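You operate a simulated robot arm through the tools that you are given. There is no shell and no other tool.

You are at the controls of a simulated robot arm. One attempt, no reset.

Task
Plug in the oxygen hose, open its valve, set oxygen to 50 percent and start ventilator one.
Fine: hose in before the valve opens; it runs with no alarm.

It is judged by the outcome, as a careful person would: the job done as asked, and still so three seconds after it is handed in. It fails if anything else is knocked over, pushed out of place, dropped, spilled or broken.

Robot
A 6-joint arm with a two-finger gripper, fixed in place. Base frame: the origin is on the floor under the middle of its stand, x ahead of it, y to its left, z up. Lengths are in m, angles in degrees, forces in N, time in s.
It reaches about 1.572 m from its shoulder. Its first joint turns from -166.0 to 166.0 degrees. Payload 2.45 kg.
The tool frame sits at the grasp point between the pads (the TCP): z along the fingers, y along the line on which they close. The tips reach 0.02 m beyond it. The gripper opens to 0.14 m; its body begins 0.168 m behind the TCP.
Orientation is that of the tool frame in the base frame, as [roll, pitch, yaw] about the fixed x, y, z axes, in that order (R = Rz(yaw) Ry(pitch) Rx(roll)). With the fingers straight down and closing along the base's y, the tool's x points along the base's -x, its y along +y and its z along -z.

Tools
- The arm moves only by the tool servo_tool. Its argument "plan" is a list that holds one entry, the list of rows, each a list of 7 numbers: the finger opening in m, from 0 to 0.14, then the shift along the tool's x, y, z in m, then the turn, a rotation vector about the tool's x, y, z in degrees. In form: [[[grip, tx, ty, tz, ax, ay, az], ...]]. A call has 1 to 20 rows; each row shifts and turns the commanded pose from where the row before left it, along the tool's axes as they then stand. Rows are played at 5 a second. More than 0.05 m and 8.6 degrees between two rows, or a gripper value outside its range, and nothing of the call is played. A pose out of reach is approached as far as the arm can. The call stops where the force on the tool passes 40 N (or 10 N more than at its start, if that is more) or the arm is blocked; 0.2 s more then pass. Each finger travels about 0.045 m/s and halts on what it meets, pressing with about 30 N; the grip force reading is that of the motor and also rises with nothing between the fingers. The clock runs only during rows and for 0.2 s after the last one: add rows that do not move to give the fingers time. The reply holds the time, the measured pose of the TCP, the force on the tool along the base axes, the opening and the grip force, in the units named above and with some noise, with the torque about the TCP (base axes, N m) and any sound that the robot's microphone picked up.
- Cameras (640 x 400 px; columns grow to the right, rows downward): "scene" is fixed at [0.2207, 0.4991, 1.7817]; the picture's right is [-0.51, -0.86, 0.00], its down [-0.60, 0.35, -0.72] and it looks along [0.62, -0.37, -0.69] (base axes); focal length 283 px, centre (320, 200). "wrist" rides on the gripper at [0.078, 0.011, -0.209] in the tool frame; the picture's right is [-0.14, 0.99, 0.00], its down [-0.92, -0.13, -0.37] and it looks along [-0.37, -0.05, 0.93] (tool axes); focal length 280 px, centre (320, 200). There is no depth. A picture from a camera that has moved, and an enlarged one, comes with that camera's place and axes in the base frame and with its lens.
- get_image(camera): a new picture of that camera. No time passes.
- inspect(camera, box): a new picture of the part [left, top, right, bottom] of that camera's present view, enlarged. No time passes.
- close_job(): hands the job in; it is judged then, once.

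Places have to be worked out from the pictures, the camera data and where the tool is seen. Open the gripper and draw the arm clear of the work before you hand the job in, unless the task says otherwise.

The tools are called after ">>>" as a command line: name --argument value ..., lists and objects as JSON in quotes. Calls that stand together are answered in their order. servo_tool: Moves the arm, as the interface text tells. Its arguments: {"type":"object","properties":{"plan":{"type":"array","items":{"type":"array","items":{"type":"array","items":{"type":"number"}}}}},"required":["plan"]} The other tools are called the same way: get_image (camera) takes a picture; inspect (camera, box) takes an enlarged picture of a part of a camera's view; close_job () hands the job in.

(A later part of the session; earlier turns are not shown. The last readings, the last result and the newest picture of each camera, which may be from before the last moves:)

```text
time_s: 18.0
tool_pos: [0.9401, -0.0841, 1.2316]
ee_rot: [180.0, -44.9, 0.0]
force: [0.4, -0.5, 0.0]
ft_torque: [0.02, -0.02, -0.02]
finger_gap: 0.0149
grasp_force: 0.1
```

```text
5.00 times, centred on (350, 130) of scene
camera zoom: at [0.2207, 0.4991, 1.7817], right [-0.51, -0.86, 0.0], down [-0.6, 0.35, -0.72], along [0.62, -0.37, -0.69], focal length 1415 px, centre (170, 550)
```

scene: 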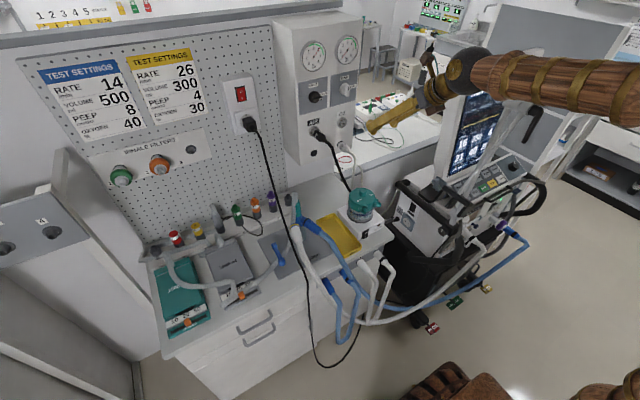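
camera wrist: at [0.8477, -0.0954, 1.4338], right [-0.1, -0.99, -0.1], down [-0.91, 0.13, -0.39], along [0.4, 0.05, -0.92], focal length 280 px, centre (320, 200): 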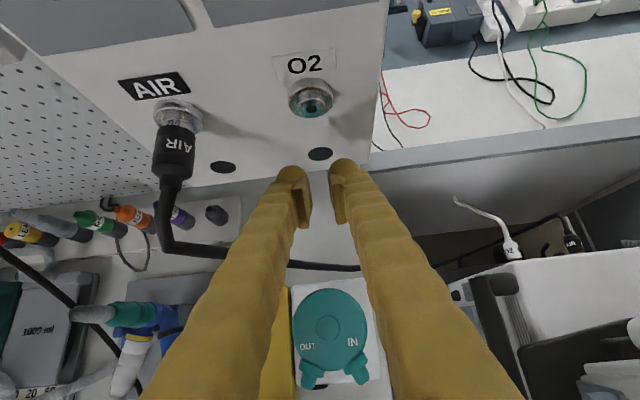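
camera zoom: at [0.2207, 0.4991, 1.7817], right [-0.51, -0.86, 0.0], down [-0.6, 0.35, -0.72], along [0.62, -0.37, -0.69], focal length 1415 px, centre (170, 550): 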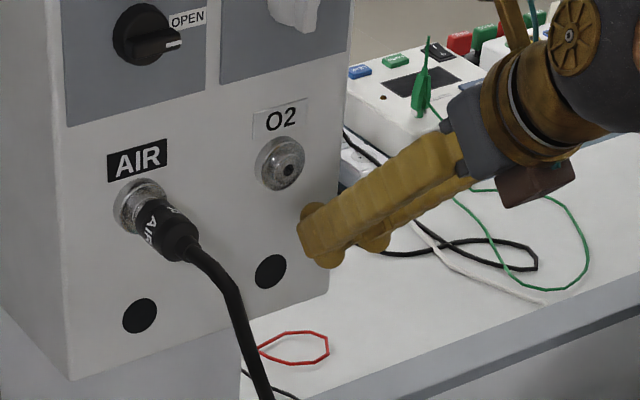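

The plug slipped out of the fingers while rising (gap closed to 15 mm). I need to find where it went before moving.

>>> get_image --camera "scene"

>>> inspect --camera "scene" --box '[320, 130, 440, 230]'

>>> inspect --camera "wrist" --box '[340, 130, 560, 330]'

>>> inspect --camera "wrist" --box '[200, 180, 420, 400]'

```text
taken
```

scene: 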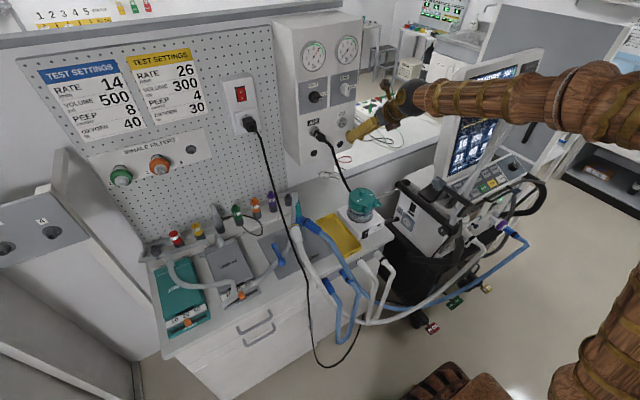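

```text
4.00 times, centred on (380, 180) of scene
camera zoom: at [0.2207, 0.4991, 1.7817], right [-0.51, -0.86, 0.0], down [-0.6, 0.35, -0.72], along [0.62, -0.37, -0.69], focal length 1132 px, centre (80, 280)
```

zoom: 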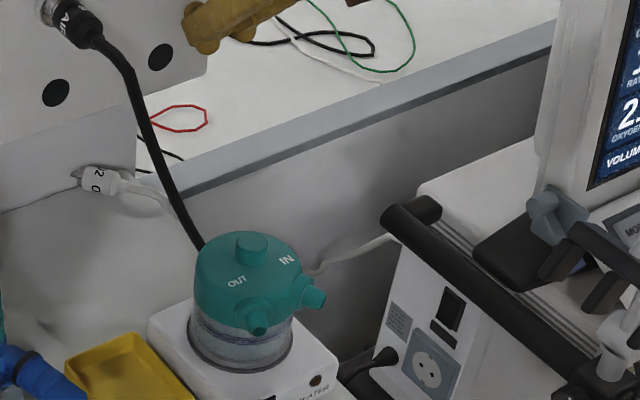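

```text
2.00 times, centred on (450, 230) of wrist
camera zoom: at [0.8477, -0.0954, 1.4338], right [-0.1, -0.99, -0.1], down [-0.91, 0.13, -0.39], along [0.4, 0.05, -0.92], focal length 561 px, centre (60, 140)
```

zoom: 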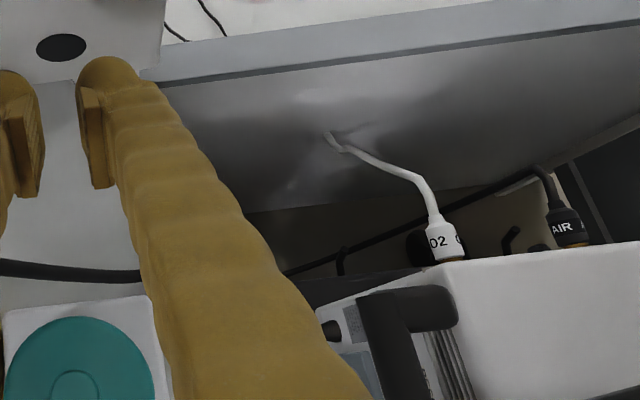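

```text
1.82 times, centred on (310, 290) of wrist
camera zoom: at [0.8477, -0.0954, 1.4338], right [-0.1, -0.99, -0.1], down [-0.91, 0.13, -0.39], along [0.4, 0.05, -0.92], focal length 510 px, centre (338, 36)
```

zoom: 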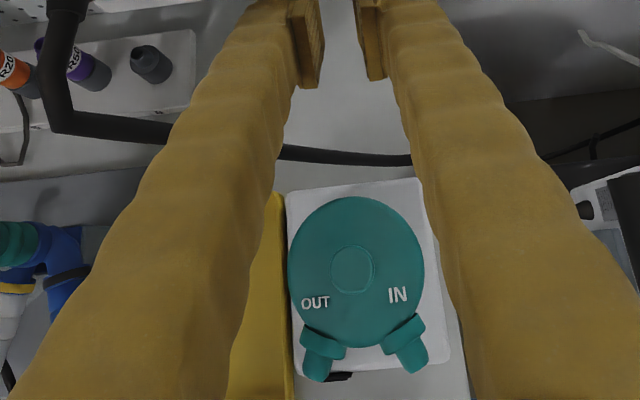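

The plug lies on the bench back under the gas box, near scene pixel (325, 175). I enlarge that area strongly to see how it lies and where its hose runs.

>>> inspect --camera "scene" --box '[305, 155, 365, 200]'

>>> inspect --camera "scene" --box '[340, 170, 420, 230]'

>>> inspect --camera "wrist" --box '[370, 150, 490, 270]'

>>> inspect --camera "wrist" --box '[270, 150, 390, 290]'

```text
8.89 times, centred on (335, 178) of scene
camera zoom: at [0.2207, 0.4991, 1.7817], right [-0.51, -0.86, 0.0], down [-0.6, 0.35, -0.72], along [0.62, -0.37, -0.69], focal length 2516 px, centre (187, 400)
```

zoom: 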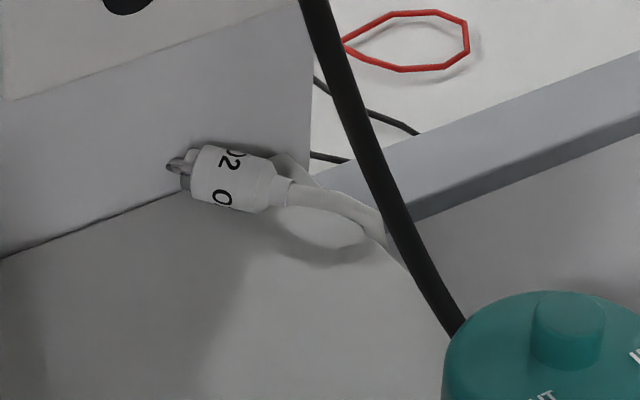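

```text
6.67 times, centred on (380, 200) of scene
camera zoom: at [0.2207, 0.4991, 1.7817], right [-0.51, -0.86, 0.0], down [-0.6, 0.35, -0.72], along [0.62, -0.37, -0.69], focal length 1887 px, centre (-80, 200)
```

zoom: 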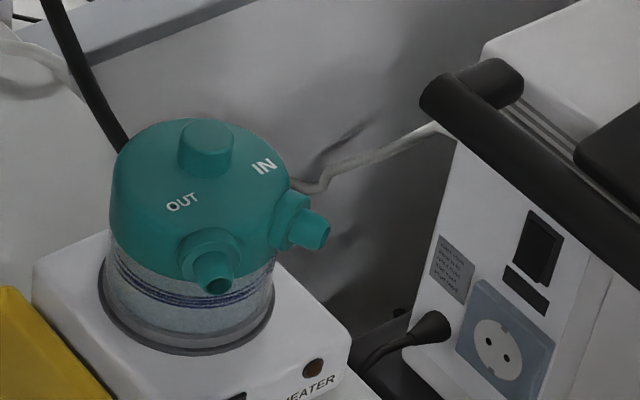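

```text
3.33 times, centred on (430, 210) of wrist
camera zoom: at [0.8477, -0.0954, 1.4338], right [-0.1, -0.99, -0.1], down [-0.91, 0.13, -0.39], along [0.4, 0.05, -0.92], focal length 935 px, centre (-47, 167)
```

zoom: 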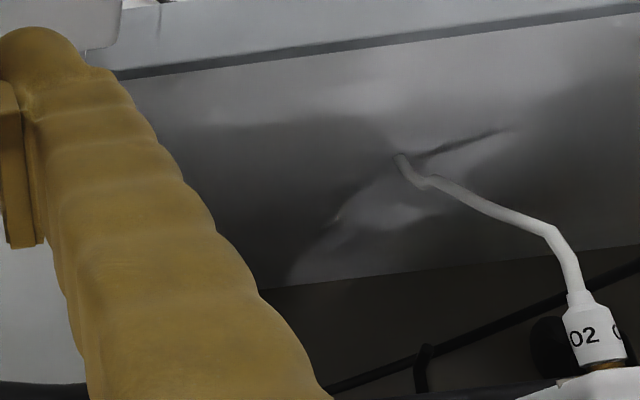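

```text
2.86 times, centred on (330, 220) of wrist
camera zoom: at [0.8477, -0.0954, 1.4338], right [-0.1, -0.99, -0.1], down [-0.91, 0.13, -0.39], along [0.4, 0.05, -0.92], focal length 801 px, centre (291, 143)
```

zoom: 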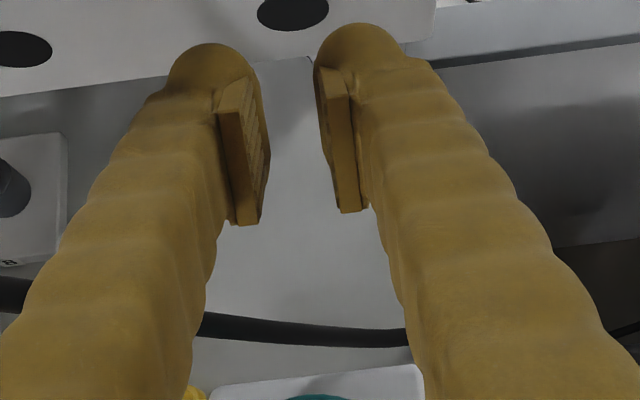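

The plug has slid back on the bench against the wall under the gas box (about x≈1.19, y≈-0.12, z≈0.85), its hose leading off to the right. I'll go up well clear and then right, to look in under the box from the side before deciding how to pick it up.

>>> servo_tool --plan '[[[0.03, 0.0311, 0, -0.0311, 0, 0, 0], [0.03, 0.0311, 0, -0.0311, 0, 0, 0], [0.03, 0.0311, 0, -0.0311, 0, 0, 0], [0.03, 0.0311, 0, -0.0311, 0, 0, 0], [0.03, 0.0311, 0, -0.0311, 0, 0, 0], [0.03, 0, 0.042, 0, 0, 0, 0], [0.03, 0, 0.042, 0, 0, 0, 0], [0.03, 0, 0.042, 0, 0, 0, 0], [0.03, 0, 0.042, 0, 0, 0, 0], [0.03, 0, 0, 0, 0, 0, 0]]]'

>>> get_image --camera "wrist"

>>> get_image --camera "scene"

```text
time_s: 20.2
tool_pos: [0.9437, -0.2512, 1.4488]
ee_rot: [-179.9, -45.0, 0.1]
force: [-0.4, -0.7, 0.4]
ft_torque: [-0.01, 0.01, -0.01]
finger_gap: 0.03
grasp_force: 0.1
```

```text
taken
camera wrist: at [0.8505, -0.2634, 1.6518], right [-0.1, -0.99, -0.1], down [-0.91, 0.13, -0.39], along [0.4, 0.05, -0.92], focal length 280 px, centre (320, 200)
```

wrist: 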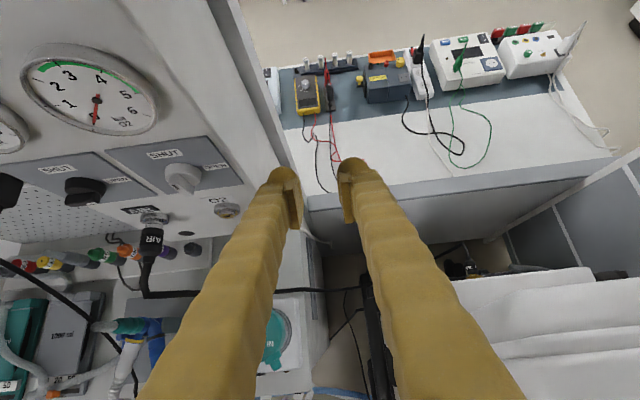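

```text
taken
```

scene: 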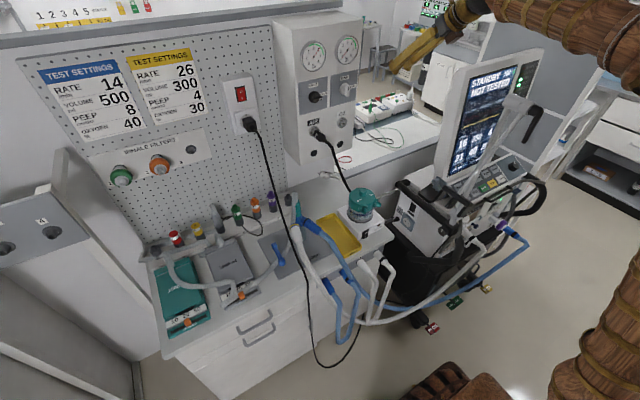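

The left finger hides the spot where the plug should be (about pixel 289, 207). I tilt the tool 15° steeper so that spot comes out above the fingertips.

>>> servo_tool --plan '[[[0.03, 0, 0, 0, 0, -7.5, 0], [0.03, 0, 0, 0, 0, -7.5, 0], [0.03, 0, 0, 0, 0, 0, 0]]]'

>>> get_image --camera "wrist"

>>> inspect --camera "wrist" --box '[240, 60, 380, 200]'

```text
time_s: 21.0
tool_pos: [0.9421, -0.2504, 1.4491]
ee_rot: [180.0, -29.9, 0.0]
force: [0.1, -0.3, -0.2]
ft_torque: [0.0, 0.0, 0.01]
finger_gap: 0.0299
grasp_force: 0.0
```

```text
taken
camera wrist: at [0.9053, -0.2627, 1.6696], right [-0.12, -0.99, -0.07], down [-0.98, 0.13, -0.14], along [0.15, 0.05, -0.99], focal length 280 px, centre (320, 200)
```

wrist: 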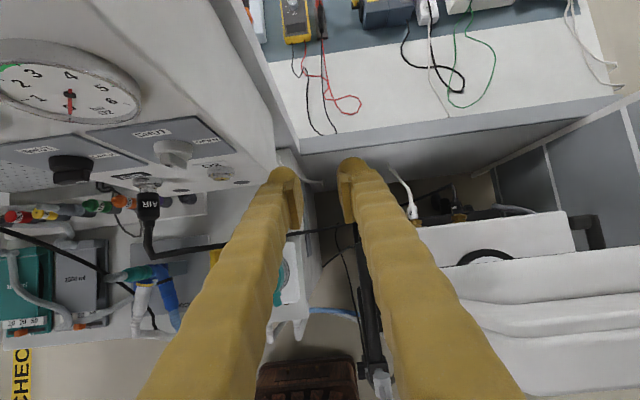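

```text
2.86 times, centred on (310, 130) of wrist
camera zoom: at [0.9053, -0.2627, 1.6696], right [-0.12, -0.99, -0.07], down [-0.98, 0.13, -0.14], along [0.15, 0.05, -0.99], focal length 801 px, centre (349, 400)
```

zoom: 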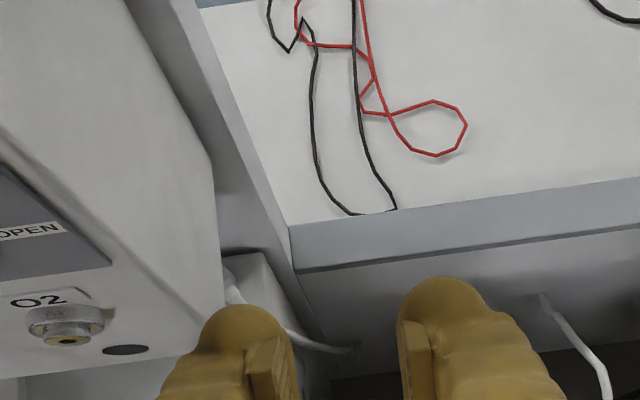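

The plug shows as a white end just behind the left fingertip. I move back and lower a little for a clear line of sight under the box.

>>> servo_tool --plan '[[[0.03, -0.0359, 0, 0.0255, 0, 0, 0], [0.03, -0.0359, 0, 0.0255, 0, 0, 0], [0.03, -0.0359, 0, 0.0255, 0, 0, 0], [0.03, 0, 0, 0, 0, 0, 0]]]'

>>> get_image --camera "wrist"

>>> inspect --camera "wrist" --box '[250, 70, 370, 170]'

>>> inspect --camera "wrist" --box '[270, 90, 330, 140]'

```text
time_s: 22.0
tool_pos: [0.8842, -0.2511, 1.3287]
ee_rot: [180.0, -29.9, 0.1]
force: [-1.0, -0.1, -0.3]
ft_torque: [0.0, 0.0, 0.0]
finger_gap: 0.0298
grasp_force: 0.0
```

```text
taken
camera wrist: at [0.8476, -0.2638, 1.5489], right [-0.12, -0.99, -0.07], down [-0.98, 0.13, -0.14], along [0.15, 0.05, -0.99], focal length 280 px, centre (320, 200)
```

wrist: 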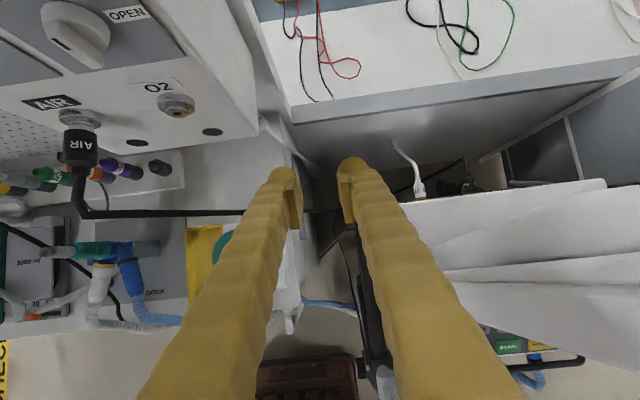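

```text
4.00 times, centred on (310, 120) of wrist
camera zoom: at [0.8476, -0.2638, 1.5489], right [-0.12, -0.99, -0.07], down [-0.98, 0.13, -0.14], along [0.15, 0.05, -0.99], focal length 1122 px, centre (360, 520)
```

zoom: 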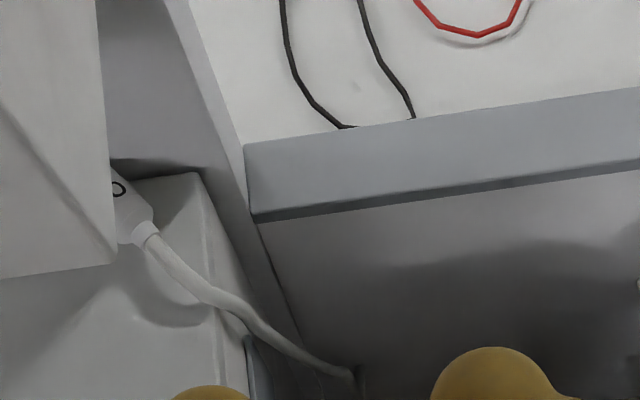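

```text
8.00 times, centred on (300, 115) of wrist
camera zoom: at [0.8476, -0.2638, 1.5489], right [-0.12, -0.99, -0.07], down [-0.98, 0.13, -0.14], along [0.15, 0.05, -0.99], focal length 2243 px, centre (480, 880)
```

zoom: 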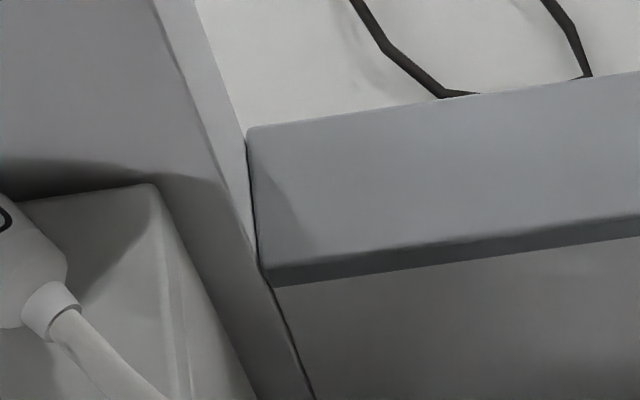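

Now I can see it: the plug lies near the bench's right-back corner, rear end at about (1.148, -0.114, 0.876), nose toward the wall at about 43° yaw, with the box bottom (z≈1.08) above it. I check the free space to the right (ventilator and screen back) before planning an approach.

>>> inspect --camera "wrist" --box '[380, 120, 640, 320]'

>>> inspect --camera "wrist" --box '[150, 60, 350, 240]'

>>> inspect --camera "scene" --box '[380, 0, 640, 160]'

```text
2.00 times, centred on (510, 220) of wrist
camera zoom: at [0.8476, -0.2638, 1.5489], right [-0.12, -0.99, -0.07], down [-0.98, 0.13, -0.14], along [0.15, 0.05, -0.99], focal length 561 px, centre (-60, 160)
```

zoom: 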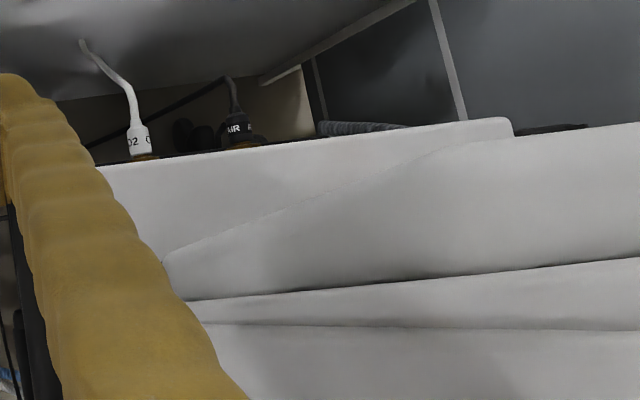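

```text
2.22 times, centred on (250, 150) of wrist
camera zoom: at [0.8476, -0.2638, 1.5489], right [-0.12, -0.99, -0.07], down [-0.98, 0.13, -0.14], along [0.15, 0.05, -0.99], focal length 623 px, centre (476, 311)
```

zoom: 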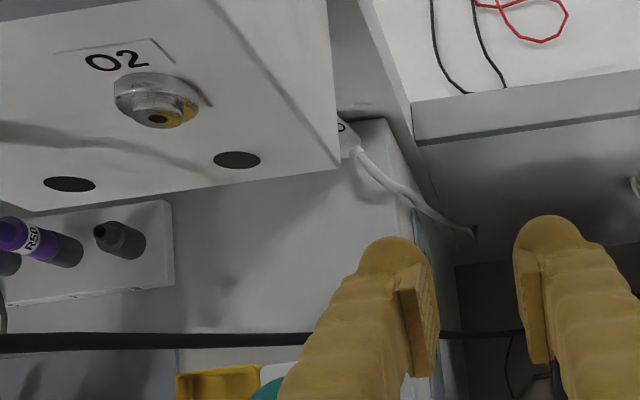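

```text
2.46 times, centred on (510, 80) of scene
camera zoom: at [0.2207, 0.4991, 1.7817], right [-0.51, -0.86, 0.0], down [-0.6, 0.35, -0.72], along [0.62, -0.37, -0.69], focal length 697 px, centre (-148, 495)
```

zoom: 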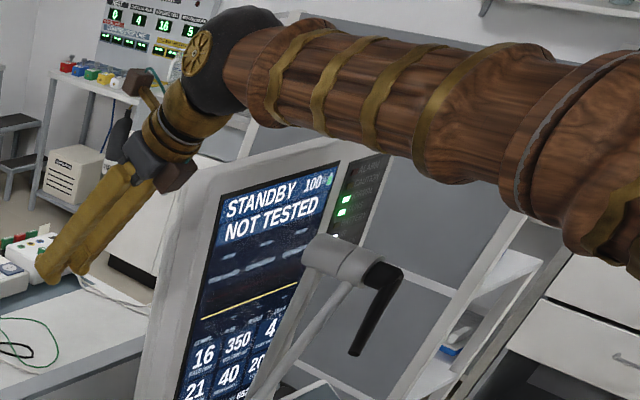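

The screen's back edge is at about x≤0.86, y≤-0.36, so there is a free column around (0.95, -0.28) beside the box for the wrist. I go there in steps: forward, yaw the tool by +42.5°, then tilt it to 15° off vertical.

>>> servo_tool --plan '[[[0.03, 0.0329, 0, 0.0189, 0, 0, 0], [0.03, 0.0329, 0, 0.0189, 0, 0, 0], [0.03, 0, 0, 0, 4.24, 0, -7.37], [0.03, 0, 0, 0, 4.24, 0, -7.37], [0.03, 0, 0, 0, 4.24, 0, -7.37], [0.03, 0, 0, 0, 4.24, 0, -7.37], [0.03, 0, 0, 0, 4.24, 0, -7.37], [0.03, 0, 0, 0, 0, -7.5, 0], [0.03, 0, 0, 0, 0, -7.5, 0], [0.03, 0, 0, 0, 0, 0, 0]]]'

>>> get_image --camera "wrist"

>>> get_image --camera "scene"

```text
time_s: 24.2
tool_pos: [0.9622, -0.2512, 1.3296]
ee_rot: [-180.0, -14.8, 42.7]
force: [-0.5, 0.6, 0.5]
ft_torque: [0.03, -0.04, 0.0]
finger_gap: 0.0299
grasp_force: 0.1
```

```text
taken
camera wrist: at [0.9854, -0.2453, 1.5513], right [0.57, -0.82, -0.04], down [-0.81, -0.57, 0.12], along [-0.12, -0.04, -0.99], focal length 280 px, centre (320, 200)
```

wrist: 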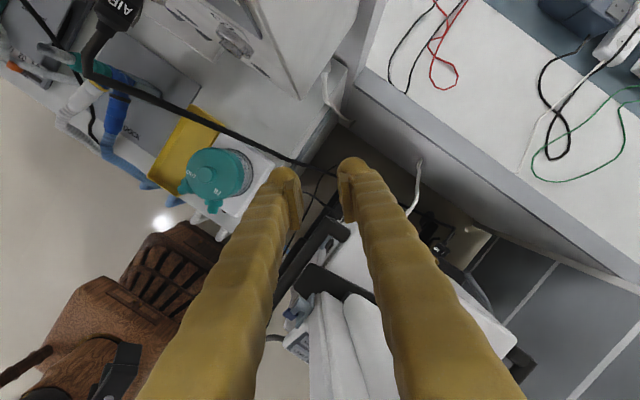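

```text
taken
```

scene: 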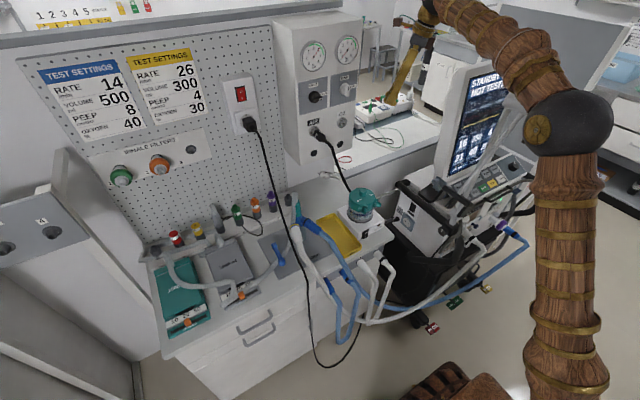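

The arm is posed as planned with the elbow near (0.375, -0.13, 1.53). I shift to about (1.009, -0.225) beside the box and descend part-way, opening the fingers a bit.

>>> servo_tool --plan '[[[0.03, 0.0099, 0.0041, 0.0302, 0, 0, 0], [0.04, 0.0099, 0.0041, 0.0302, 0, 0, 0], [0.05, 0.0099, 0.0041, 0.0302, 0, 0, 0], [0.055, -0.0096, 0, 0.0363, 0, 0, 0], [0.06, -0.0096, 0, 0.0363, 0, 0, 0], [0.06, -0.0096, 0, 0.0363, 0, 0, 0], [0.06, -0.0096, 0, 0.0363, 0, 0, 0], [0.06, 0, 0, 0, 0, 0, 0]]]'

>>> get_image --camera "wrist"

>>> get_image --camera "scene"

>>> inspect --camera "scene" --box '[400, 0, 640, 200]'

```text
time_s: 26.0
tool_pos: [1.0105, -0.2239, 1.1017]
ee_rot: [180.0, -14.9, 42.6]
force: [0.2, -0.1, 0.4]
ft_torque: [0.0, 0.01, 0.01]
finger_gap: 0.0601
grasp_force: 0.0
```

```text
taken
camera wrist: at [1.0324, -0.2186, 1.3231], right [0.57, -0.82, -0.04], down [-0.81, -0.57, 0.12], along [-0.12, -0.04, -0.99], focal length 280 px, centre (320, 200)
```

wrist: 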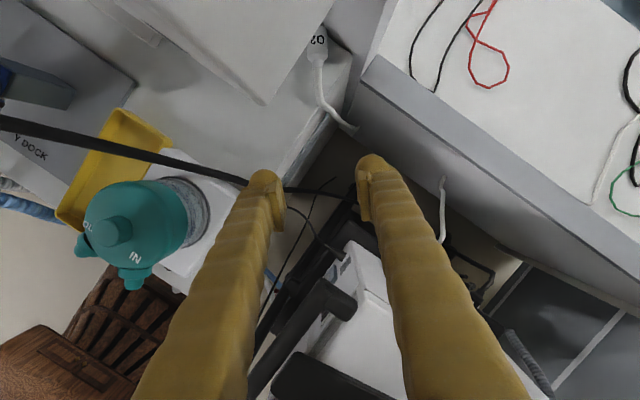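

```text
taken
```

scene: 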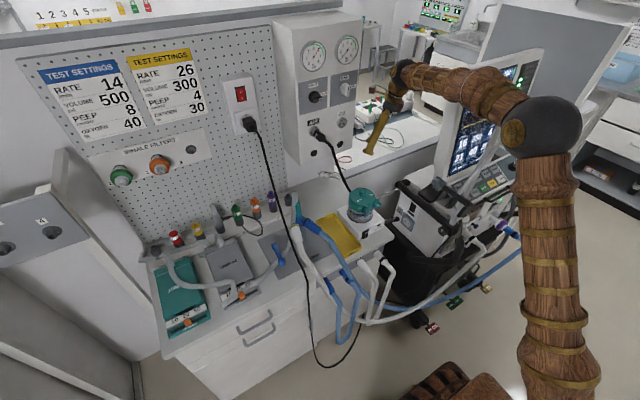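

```text
2.00 times, centred on (520, 100) of scene
camera zoom: at [0.2207, 0.4991, 1.7817], right [-0.51, -0.86, 0.0], down [-0.6, 0.35, -0.72], along [0.62, -0.37, -0.69], focal length 566 px, centre (-80, 400)
```

zoom: 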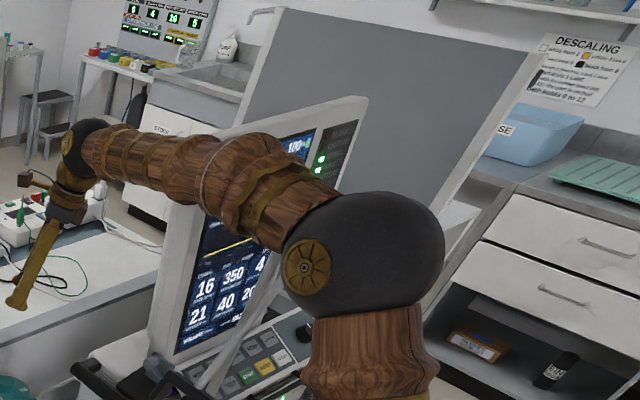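

The kinematic picture is consistent; the final pose should leave a few cm between the robot's elbow and the support arm. I enlarge the plug from here to refine its place and direction.

>>> inspect --camera "wrist" --box '[270, 10, 390, 150]'

>>> inspect --camera "wrist" --box '[290, -20, 360, 80]'

```text
2.86 times, centred on (330, 80) of wrist
camera zoom: at [1.0324, -0.2186, 1.3231], right [0.57, -0.82, -0.04], down [-0.81, -0.57, 0.12], along [-0.12, -0.04, -0.99], focal length 801 px, centre (291, 543)
```

zoom: 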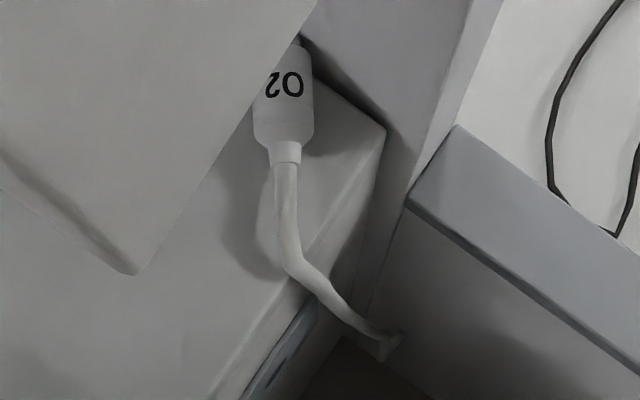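

```text
refused: -20 is not a number from 0 to 400
```

Refined: plug rear ≈ (1.151, -0.113, 0.876), axis at about 38–42° yaw, nose against the wall (x≈1.195), so a finger would touch the wall if I grabbed its middle. Plan: first take the hose just behind the plug, draw it back ~3 cm, then regrip the body. I turn to 35° yaw and descend.

>>> servo_tool --plan '[[[0.05, 0, 0, 0, -1.95, 0, 7.34], [0.045, -0.00945, 0, 0.0355, 0, 0, 0], [0.045, -0.00945, 0, 0.0355, 0, 0, 0], [0.045, -0.00945, 0, 0.0355, 0, 0, 0], [0.045, -0.00945, 0, 0.0355, 0, 0, 0], [0.045, 0, 0, 0, 0, 0, 0]]]'

>>> get_image --camera "wrist"

>>> inspect --camera "scene" --box '[400, 0, 640, 200]'

>>> inspect --camera "scene" --box '[310, 110, 410, 190]'

```text
time_s: 27.4
tool_pos: [1.0089, -0.2262, 0.9566]
ee_rot: [179.9, -14.9, 35.0]
force: [0.1, 0.4, -0.1]
ft_torque: [0.0, 0.0, -0.01]
finger_gap: 0.0448
grasp_force: 0.0
```

```text
taken
camera wrist: at [1.0338, -0.2238, 1.1771], right [0.46, -0.89, -0.04], down [-0.88, -0.46, 0.12], along [-0.12, -0.02, -0.99], focal length 280 px, centre (320, 200)
```

wrist: 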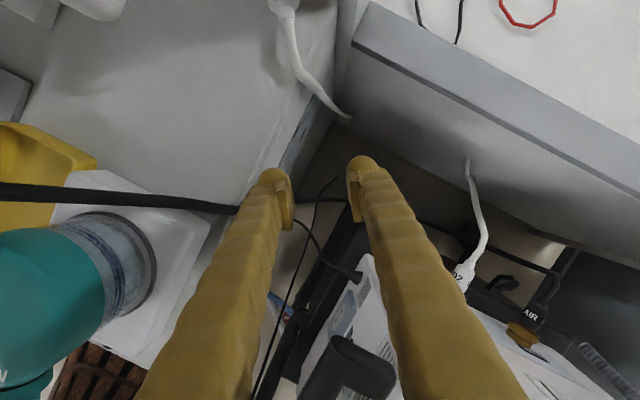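

```text
2.00 times, centred on (520, 100) of scene
camera zoom: at [0.2207, 0.4991, 1.7817], right [-0.51, -0.86, 0.0], down [-0.6, 0.35, -0.72], along [0.62, -0.37, -0.69], focal length 566 px, centre (-80, 400)
```

zoom: 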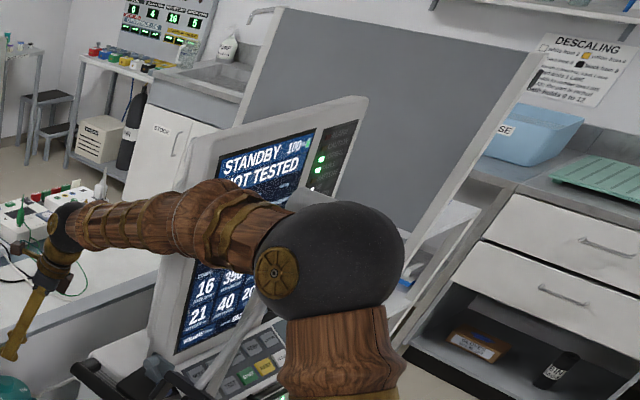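

```text
5.00 times, centred on (360, 150) of scene
camera zoom: at [0.2207, 0.4991, 1.7817], right [-0.51, -0.86, 0.0], down [-0.6, 0.35, -0.72], along [0.62, -0.37, -0.69], focal length 1415 px, centre (120, 450)
```

zoom: 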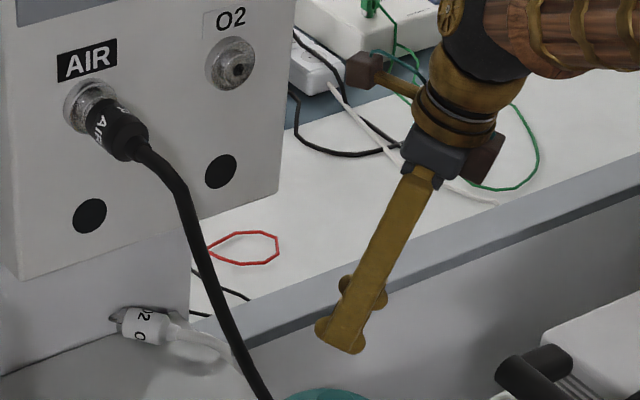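

The hose behind the plug runs through about (1.129, -0.131) and (1.103, -0.153), in line with my approach. I tilt in toward it in five steps, ending about 2 cm above the bench just short of the grip point.

>>> servo_tool --plan '[[[0.045, 0.0244, -0.0015, 0.0179, 0, 6.2, 0], [0.045, 0.0223, -0.0015, 0.0205, 0, 6.2, 0], [0.045, 0.0201, -0.0015, 0.0227, 0, 6.2, 0], [0.045, 0.0174, -0.0015, 0.0248, 0, 6.2, 0], [0.045, 0.0147, -0.0015, 0.0265, 0, 6.2, 0], [0.045, 0, 0, 0, 0, 0, 0]]]'

>>> get_image --camera "wrist"

>>> inspect --camera "scene" --box '[310, 110, 410, 190]'

>>> inspect --camera "scene" --box '[400, 40, 600, 200]'

```text
time_s: 28.8
tool_pos: [1.1203, -0.139, 0.897]
ee_rot: [179.9, -45.8, 35.0]
force: [-0.1, -0.5, 0.6]
ft_torque: [-0.01, 0.0, -0.02]
finger_gap: 0.045
grasp_force: 0.0
```

```text
taken
camera wrist: at [1.0478, -0.2039, 1.0986], right [0.49, -0.87, -0.1], down [-0.81, -0.41, -0.41], along [0.31, 0.28, -0.91], focal length 280 px, centre (320, 200)
```

wrist: 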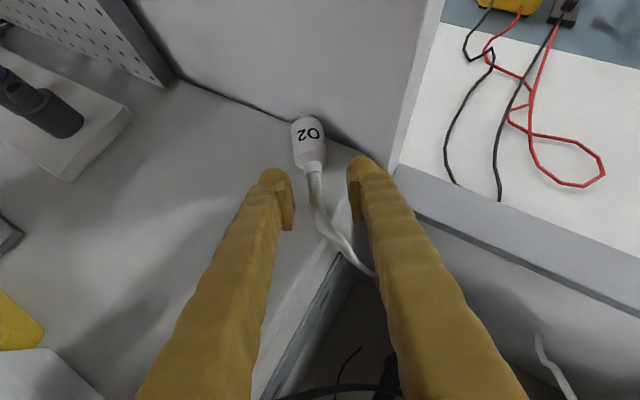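

```text
5.00 times, centred on (360, 150) of scene
camera zoom: at [0.2207, 0.4991, 1.7817], right [-0.51, -0.86, 0.0], down [-0.6, 0.35, -0.72], along [0.62, -0.37, -0.69], focal length 1415 px, centre (120, 450)
```

zoom: 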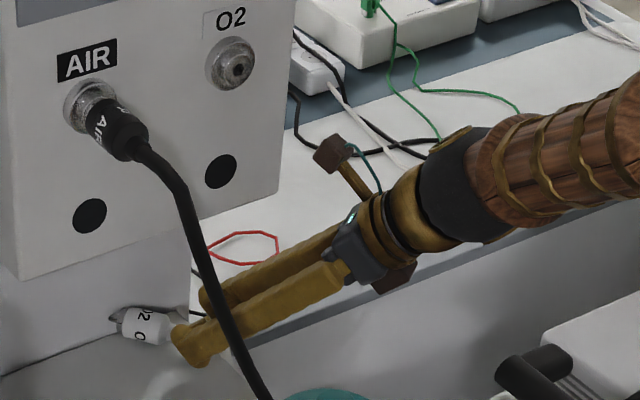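

```text
2.50 times, centred on (500, 120) of scene
camera zoom: at [0.2207, 0.4991, 1.7817], right [-0.51, -0.86, 0.0], down [-0.6, 0.35, -0.72], along [0.62, -0.37, -0.69], focal length 708 px, centre (-130, 400)
```

zoom: 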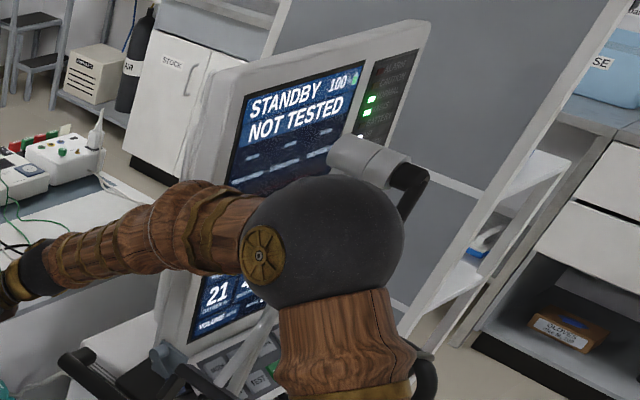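

From here the wrist camera sees the whole plug: rear at ≈(1.148, -0.116, 0.876), axis ≈43° yaw, hose right under my tool point. I lower 1.8 cm along the tool axis, close on the hose, and draw it back 3 cm.

>>> servo_tool --plan '[[[0.045, 0, 0, 0.009, 0, 0, 0], [0.045, 0, 0, 0.009, 0, 0, 0], [0.03, 0, 0, 0, 0, 0, 0], [0.01, 0, 0, 0, 0, 0, 0], [0.004, 0, 0, 0, 0, 0, 0], [0.004, 0, 0, 0, 0, 0, 0]]]'

>>> get_image --camera "wrist"

```text
time_s: 30.2
tool_pos: [1.1304, -0.1323, 0.8848]
ee_rot: [180.0, -45.9, 35.0]
force: [-0.8, 0.6, 1.4]
ft_torque: [0.02, 0.05, 0.02]
finger_gap: 0.0034
grasp_force: 0.0
```

```text
taken
camera wrist: at [1.0585, -0.1967, 1.0859], right [0.49, -0.87, -0.1], down [-0.82, -0.41, -0.4], along [0.31, 0.28, -0.91], focal length 280 px, centre (320, 200)
```

wrist: 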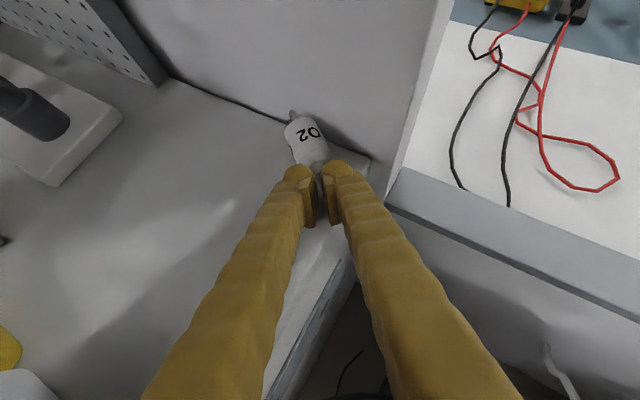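

The fingers closed fully, so the hose itself can't be held (it passes through things); only the plug body can. I look again at the plug.

>>> inspect --camera "wrist" --box '[260, 80, 380, 200]'

>>> inspect --camera "scene" --box '[310, 150, 370, 190]'

```text
3.33 times, centred on (320, 140) of wrist
camera zoom: at [1.0585, -0.1967, 1.0859], right [0.49, -0.87, -0.1], down [-0.82, -0.41, -0.4], along [0.31, 0.28, -0.91], focal length 935 px, centre (320, 400)
```

zoom: 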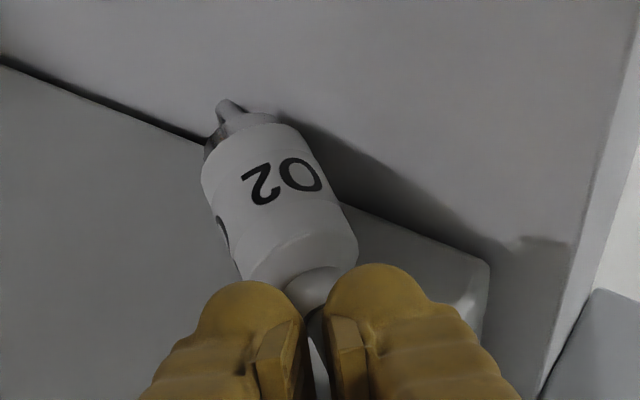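

```text
10.00 times, centred on (340, 170) of scene
camera zoom: at [0.2207, 0.4991, 1.7817], right [-0.51, -0.86, 0.0], down [-0.6, 0.35, -0.72], along [0.62, -0.37, -0.69], focal length 2831 px, centre (120, 500)
```

zoom: 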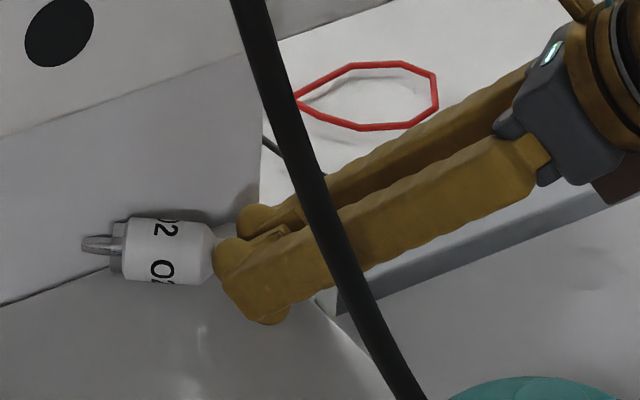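

The plug has turned to about 56° yaw, rear at ≈(1.163, -0.113), nose touching the wall. I back off slightly, open to 42 mm, and turn to 45° yaw to take the rear centimetre of the body without the right finger hitting the wall.

>>> servo_tool --plan '[[[0.004, -0.0027, 0, -0.0114, 0, 0, 0], [0.01, -0.0027, 0, -0.0114, 0, 0, 0], [0.025, 0, 0, 0, 0, 0, 0], [0.042, 0, 0, 0, 3.59, 0, -3.48], [0.042, 0, 0, 0, 3.59, 0, -3.48], [0.042, 0, 0.0136, 0, 0, 0, 0], [0.042, 0, 0, 0, 0, 0, 0]]]'

>>> get_image --camera "wrist"

>>> inspect --camera "wrist" --box '[260, 80, 380, 200]'

>>> inspect --camera "scene" --box '[310, 150, 370, 190]'

```text
time_s: 31.8
tool_pos: [1.1238, -0.1524, 0.8973]
ee_rot: [-180.0, -46.0, 44.9]
force: [0.2, -0.2, 0.4]
ft_torque: [0.01, -0.03, -0.02]
finger_gap: 0.0419
grasp_force: 0.0
```

```text
taken
camera wrist: at [1.0637, -0.2296, 1.0984], right [0.63, -0.77, -0.1], down [-0.73, -0.55, -0.4], along [0.26, 0.33, -0.91], focal length 280 px, centre (320, 200)
```

wrist: 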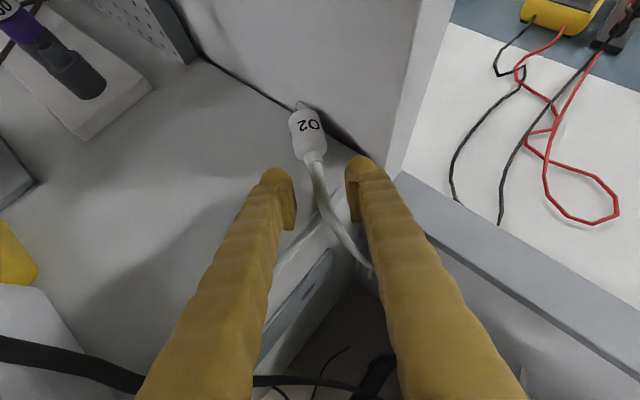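

```text
3.33 times, centred on (320, 140) of wrist
camera zoom: at [1.0637, -0.2296, 1.0984], right [0.63, -0.77, -0.1], down [-0.73, -0.55, -0.4], along [0.26, 0.33, -0.91], focal length 935 px, centre (320, 400)
```

zoom: 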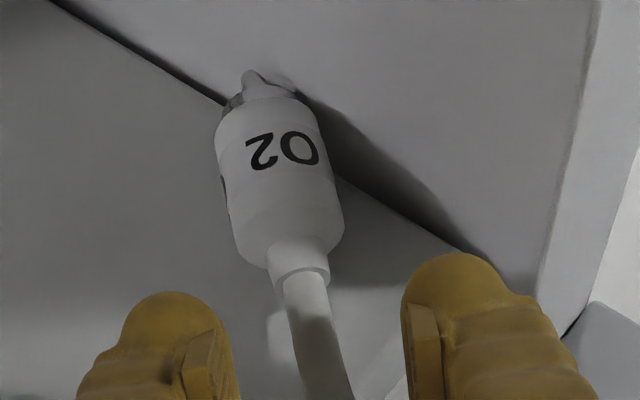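

```text
10.00 times, centred on (340, 170) of scene
camera zoom: at [0.2207, 0.4991, 1.7817], right [-0.51, -0.86, 0.0], down [-0.6, 0.35, -0.72], along [0.62, -0.37, -0.69], focal length 2831 px, centre (120, 500)
```

zoom: 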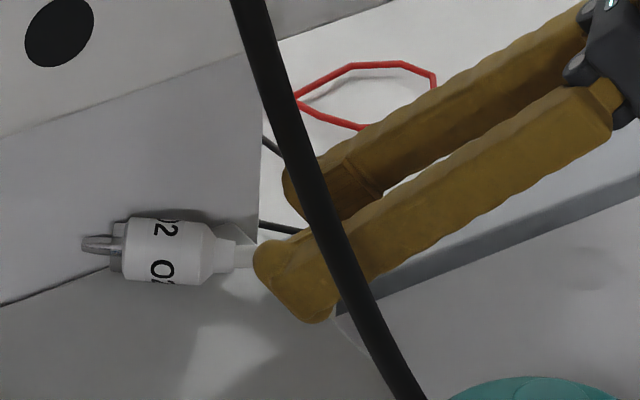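

Clear view: plug rear ≈(1.160, -0.1135), yaw ≈52°, wall at x≈1.195. I advance 4.4 cm and lower 1.3 cm so the fingers straddle the rear of the body, watching the force.

>>> servo_tool --plan '[[[0.04, 0.0053, -0.0004, 0.0102, 0, 0, 0], [0.039, 0.0053, -0.0004, 0.0102, 0, 0, 0], [0.039, 0.0053, -0.0004, 0.0102, 0, 0, 0], [0.039, 0.0053, -0.0004, 0.0102, 0, 0, 0], [0.039, 0, 0, 0, 0, 0, 0]]]'

>>> inspect --camera "wrist" --box '[250, 90, 390, 230]'

>>> inspect --camera "scene" --box '[310, 150, 370, 190]'

```text
time_s: 33.0
tool_pos: [1.1536, -0.1204, 0.8849]
ee_rot: [180.0, -45.8, 45.0]
force: [-0.7, -3.4, 4.5]
ft_torque: [0.0, 0.04, 0.04]
finger_gap: 0.0391
grasp_force: 0.1
```

```text
2.86 times, centred on (320, 160) of wrist
camera zoom: at [1.0934, -0.1971, 1.086], right [0.63, -0.77, -0.1], down [-0.73, -0.55, -0.41], along [0.26, 0.33, -0.91], focal length 801 px, centre (320, 314)
```

zoom: 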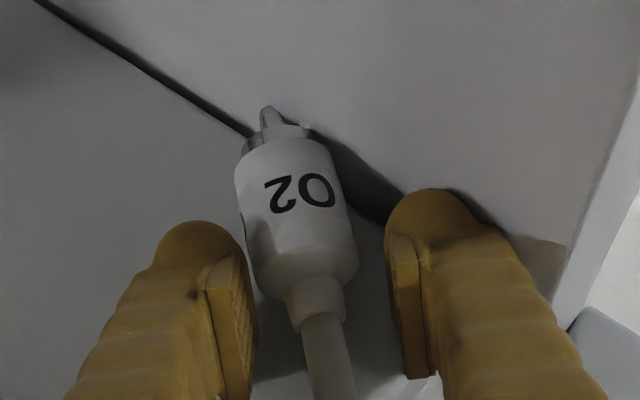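

```text
10.00 times, centred on (340, 170) of scene
camera zoom: at [0.2207, 0.4991, 1.7817], right [-0.51, -0.86, 0.0], down [-0.6, 0.35, -0.72], along [0.62, -0.37, -0.69], focal length 2831 px, centre (120, 500)
```

zoom: 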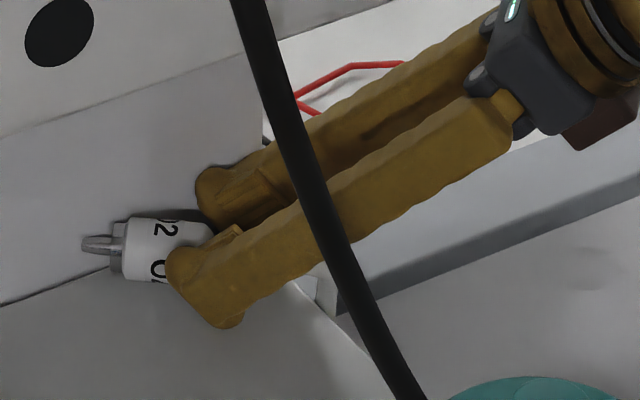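

The pads only just reach the body's rear edge, and the plug is ~4 mm left of centre. I shift 3.5 mm left, rise 1.5 mm and edge 9 mm further in, then check the force.

>>> servo_tool --plan '[[[0.037, 0.0011, -0.0035, -0.001, 0, 0, 0], [0.036, 0.0021, 0, 0.0022, 0, 0, 0], [0.036, 0.0021, 0, 0.0022, 0, 0, 0], [0.036, 0.0021, 0, 0.0022, 0, 0, 0]]]'

>>> inspect --camera "wrist" --box '[250, 90, 390, 230]'

```text
time_s: 34.0
tool_pos: [1.1594, -0.1113, 0.8848]
ee_rot: [180.0, -45.9, 44.9]
force: [-8.0, -4.0, 0.0]
ft_torque: [-0.01, -0.07, -0.37]
finger_gap: 0.0349
grasp_force: 0.0
```

```text
2.86 times, centred on (320, 160) of wrist
camera zoom: at [1.0975, -0.1877, 1.0865], right [0.63, -0.77, -0.1], down [-0.73, -0.55, -0.4], along [0.26, 0.33, -0.91], focal length 801 px, centre (320, 314)
```

zoom: 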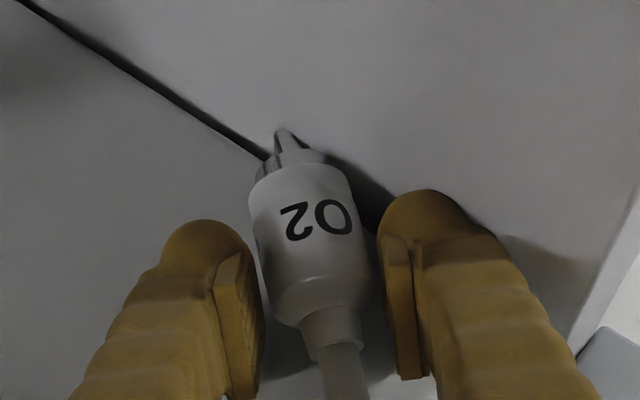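

The pads now overlap about 8 mm of the body and the plug is centred; the right finger just touches the wall (8 N). I close now.

>>> servo_tool --plan '[[[0.02, 0, 0, 0, 0, 0, 0], [0.012, 0, 0, 0, 0, 0, 0], [0.012, 0, 0, 0, 0, 0, 0], [0.012, 0, 0, 0, 0, 0, 0]]]'

>>> inspect --camera "wrist" --box '[250, 90, 390, 230]'

```text
time_s: 35.0
tool_pos: [1.1586, -0.1116, 0.8863]
ee_rot: [180.0, -46.0, 45.0]
force: [0.0, 0.6, 1.9]
ft_torque: [0.03, -0.01, 0.0]
finger_gap: 0.0302
grasp_force: 29.7
```

```text
2.86 times, centred on (320, 160) of wrist
camera zoom: at [1.0977, -0.1873, 1.0868], right [0.63, -0.77, -0.1], down [-0.73, -0.55, -0.4], along [0.26, 0.33, -0.91], focal length 801 px, centre (320, 314)
```

zoom: 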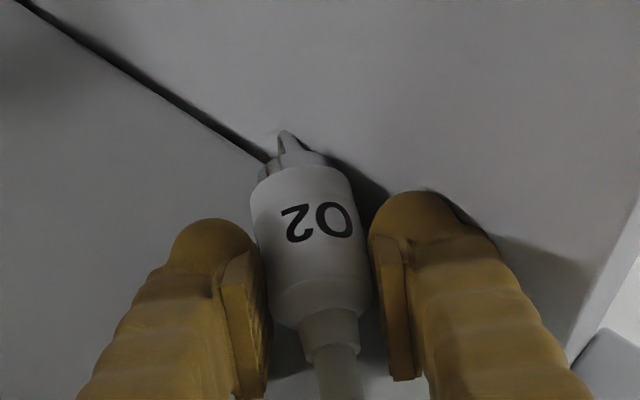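

Gripped at 30.2 mm (the true body diameter; last time it was 28 mm, so I had probably held the chamfered end). I draw the plug straight back 3 cm along the bench.

>>> servo_tool --plan '[[[0.012, -0.0042, 0, -0.0043, 0, 0, 0], [0.012, -0.0056, 0, -0.0058, 0, 0, 0], [0.012, -0.0056, 0, -0.0058, 0, 0, 0], [0.012, -0.0056, 0, -0.0058, 0, 0, 0], [0.012, 0, 0, 0, 0, 0, 0]]]'

>>> inspect --camera "wrist" --box '[250, 90, 390, 230]'

>>> inspect --camera "scene" --box '[310, 150, 370, 190]'

```text
time_s: 36.2
tool_pos: [1.1369, -0.1316, 0.8853]
ee_rot: [-179.9, -45.9, 45.0]
force: [0.8, 1.5, 7.0]
ft_torque: [0.1, -0.15, -0.01]
finger_gap: 0.0298
grasp_force: 30.6
```

```text
2.86 times, centred on (320, 160) of wrist
camera zoom: at [1.0766, -0.208, 1.0867], right [0.63, -0.77, -0.1], down [-0.73, -0.55, -0.4], along [0.26, 0.33, -0.91], focal length 801 px, centre (320, 314)
```

zoom: 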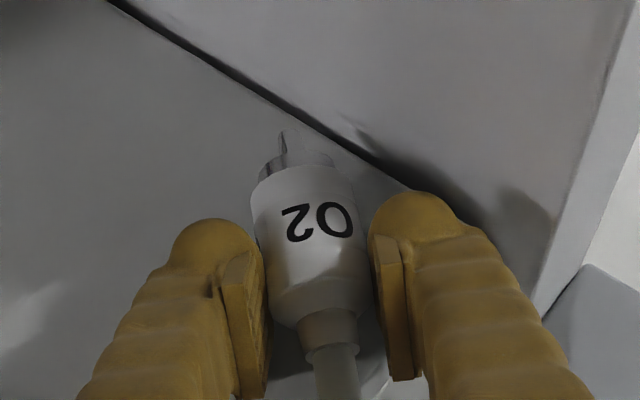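

```text
10.00 times, centred on (340, 170) of scene
camera zoom: at [0.2207, 0.4991, 1.7817], right [-0.51, -0.86, 0.0], down [-0.6, 0.35, -0.72], along [0.62, -0.37, -0.69], focal length 2831 px, centre (120, 500)
```

zoom: 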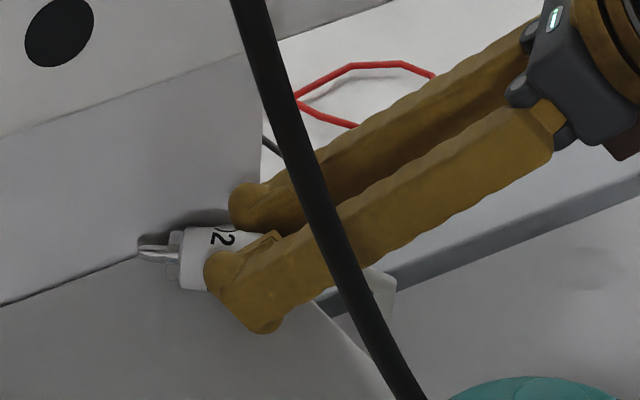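

The plug is now about 2 cm clear of the wall. I open, advance 1.7 cm, and close again around the middle of the body.

>>> servo_tool --plan '[[[0.03, 0, 0, 0, 0, 0, 0], [0.04, 0, 0, 0, 0, 0, 0], [0.041, 0, 0, 0, 0, 0, 0], [0.041, 0.0039, 0, 0.0041, 0, 0, 0], [0.041, 0.0039, 0, 0.0041, 0, 0, 0], [0.041, 0.0039, 0, 0.0041, 0, 0, 0], [0.041, 0, 0, 0, 0, 0, 0]]]'

>>> inspect --camera "wrist" --box '[250, 90, 390, 230]'

```text
time_s: 37.8
tool_pos: [1.1483, -0.1194, 0.8857]
ee_rot: [-180.0, -45.9, 44.9]
force: [0.0, -0.3, 0.6]
ft_torque: [0.01, -0.01, -0.01]
finger_gap: 0.0413
grasp_force: 0.1
```

```text
2.86 times, centred on (320, 160) of wrist
camera zoom: at [1.0881, -0.1964, 1.0865], right [0.63, -0.77, -0.1], down [-0.73, -0.55, -0.4], along [0.26, 0.33, -0.91], focal length 801 px, centre (320, 314)
```

zoom: 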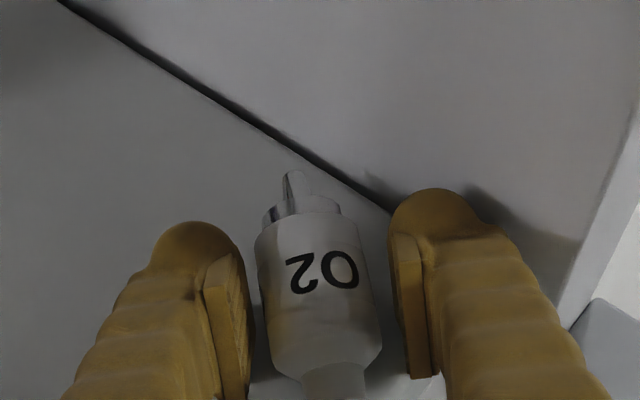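

The body now lies well between the pads (rows 210–370, pads from row 240). I close on it.

>>> servo_tool --plan '[[[0.025, 0, 0, 0, 0, 0, 0], [0.012, 0, 0, 0, 0, 0, 0], [0.012, 0, 0, 0, 0, 0, 0], [0.012, 0, 0, 0, 0, 0, 0]]]'

>>> inspect --camera "wrist" --box '[250, 90, 390, 230]'

```text
time_s: 38.8
tool_pos: [1.1492, -0.1206, 0.8852]
ee_rot: [179.9, -45.9, 45.0]
force: [-0.3, -0.7, -0.1]
ft_torque: [0.0, 0.0, 0.01]
finger_gap: 0.0297
grasp_force: 30.0
```

```text
2.86 times, centred on (320, 160) of wrist
camera zoom: at [1.0881, -0.1964, 1.0865], right [0.63, -0.77, -0.1], down [-0.73, -0.55, -0.4], along [0.26, 0.33, -0.91], focal length 801 px, centre (320, 314)
```

zoom: 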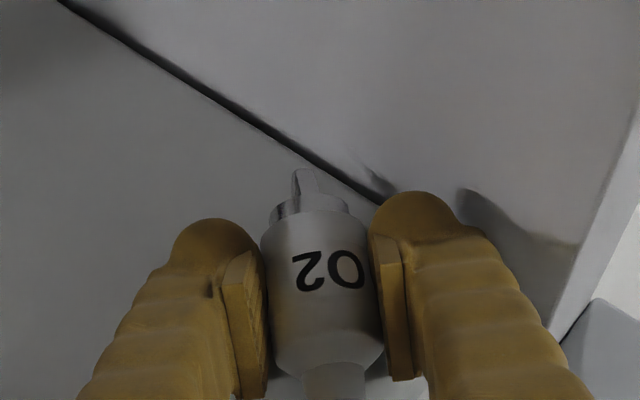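

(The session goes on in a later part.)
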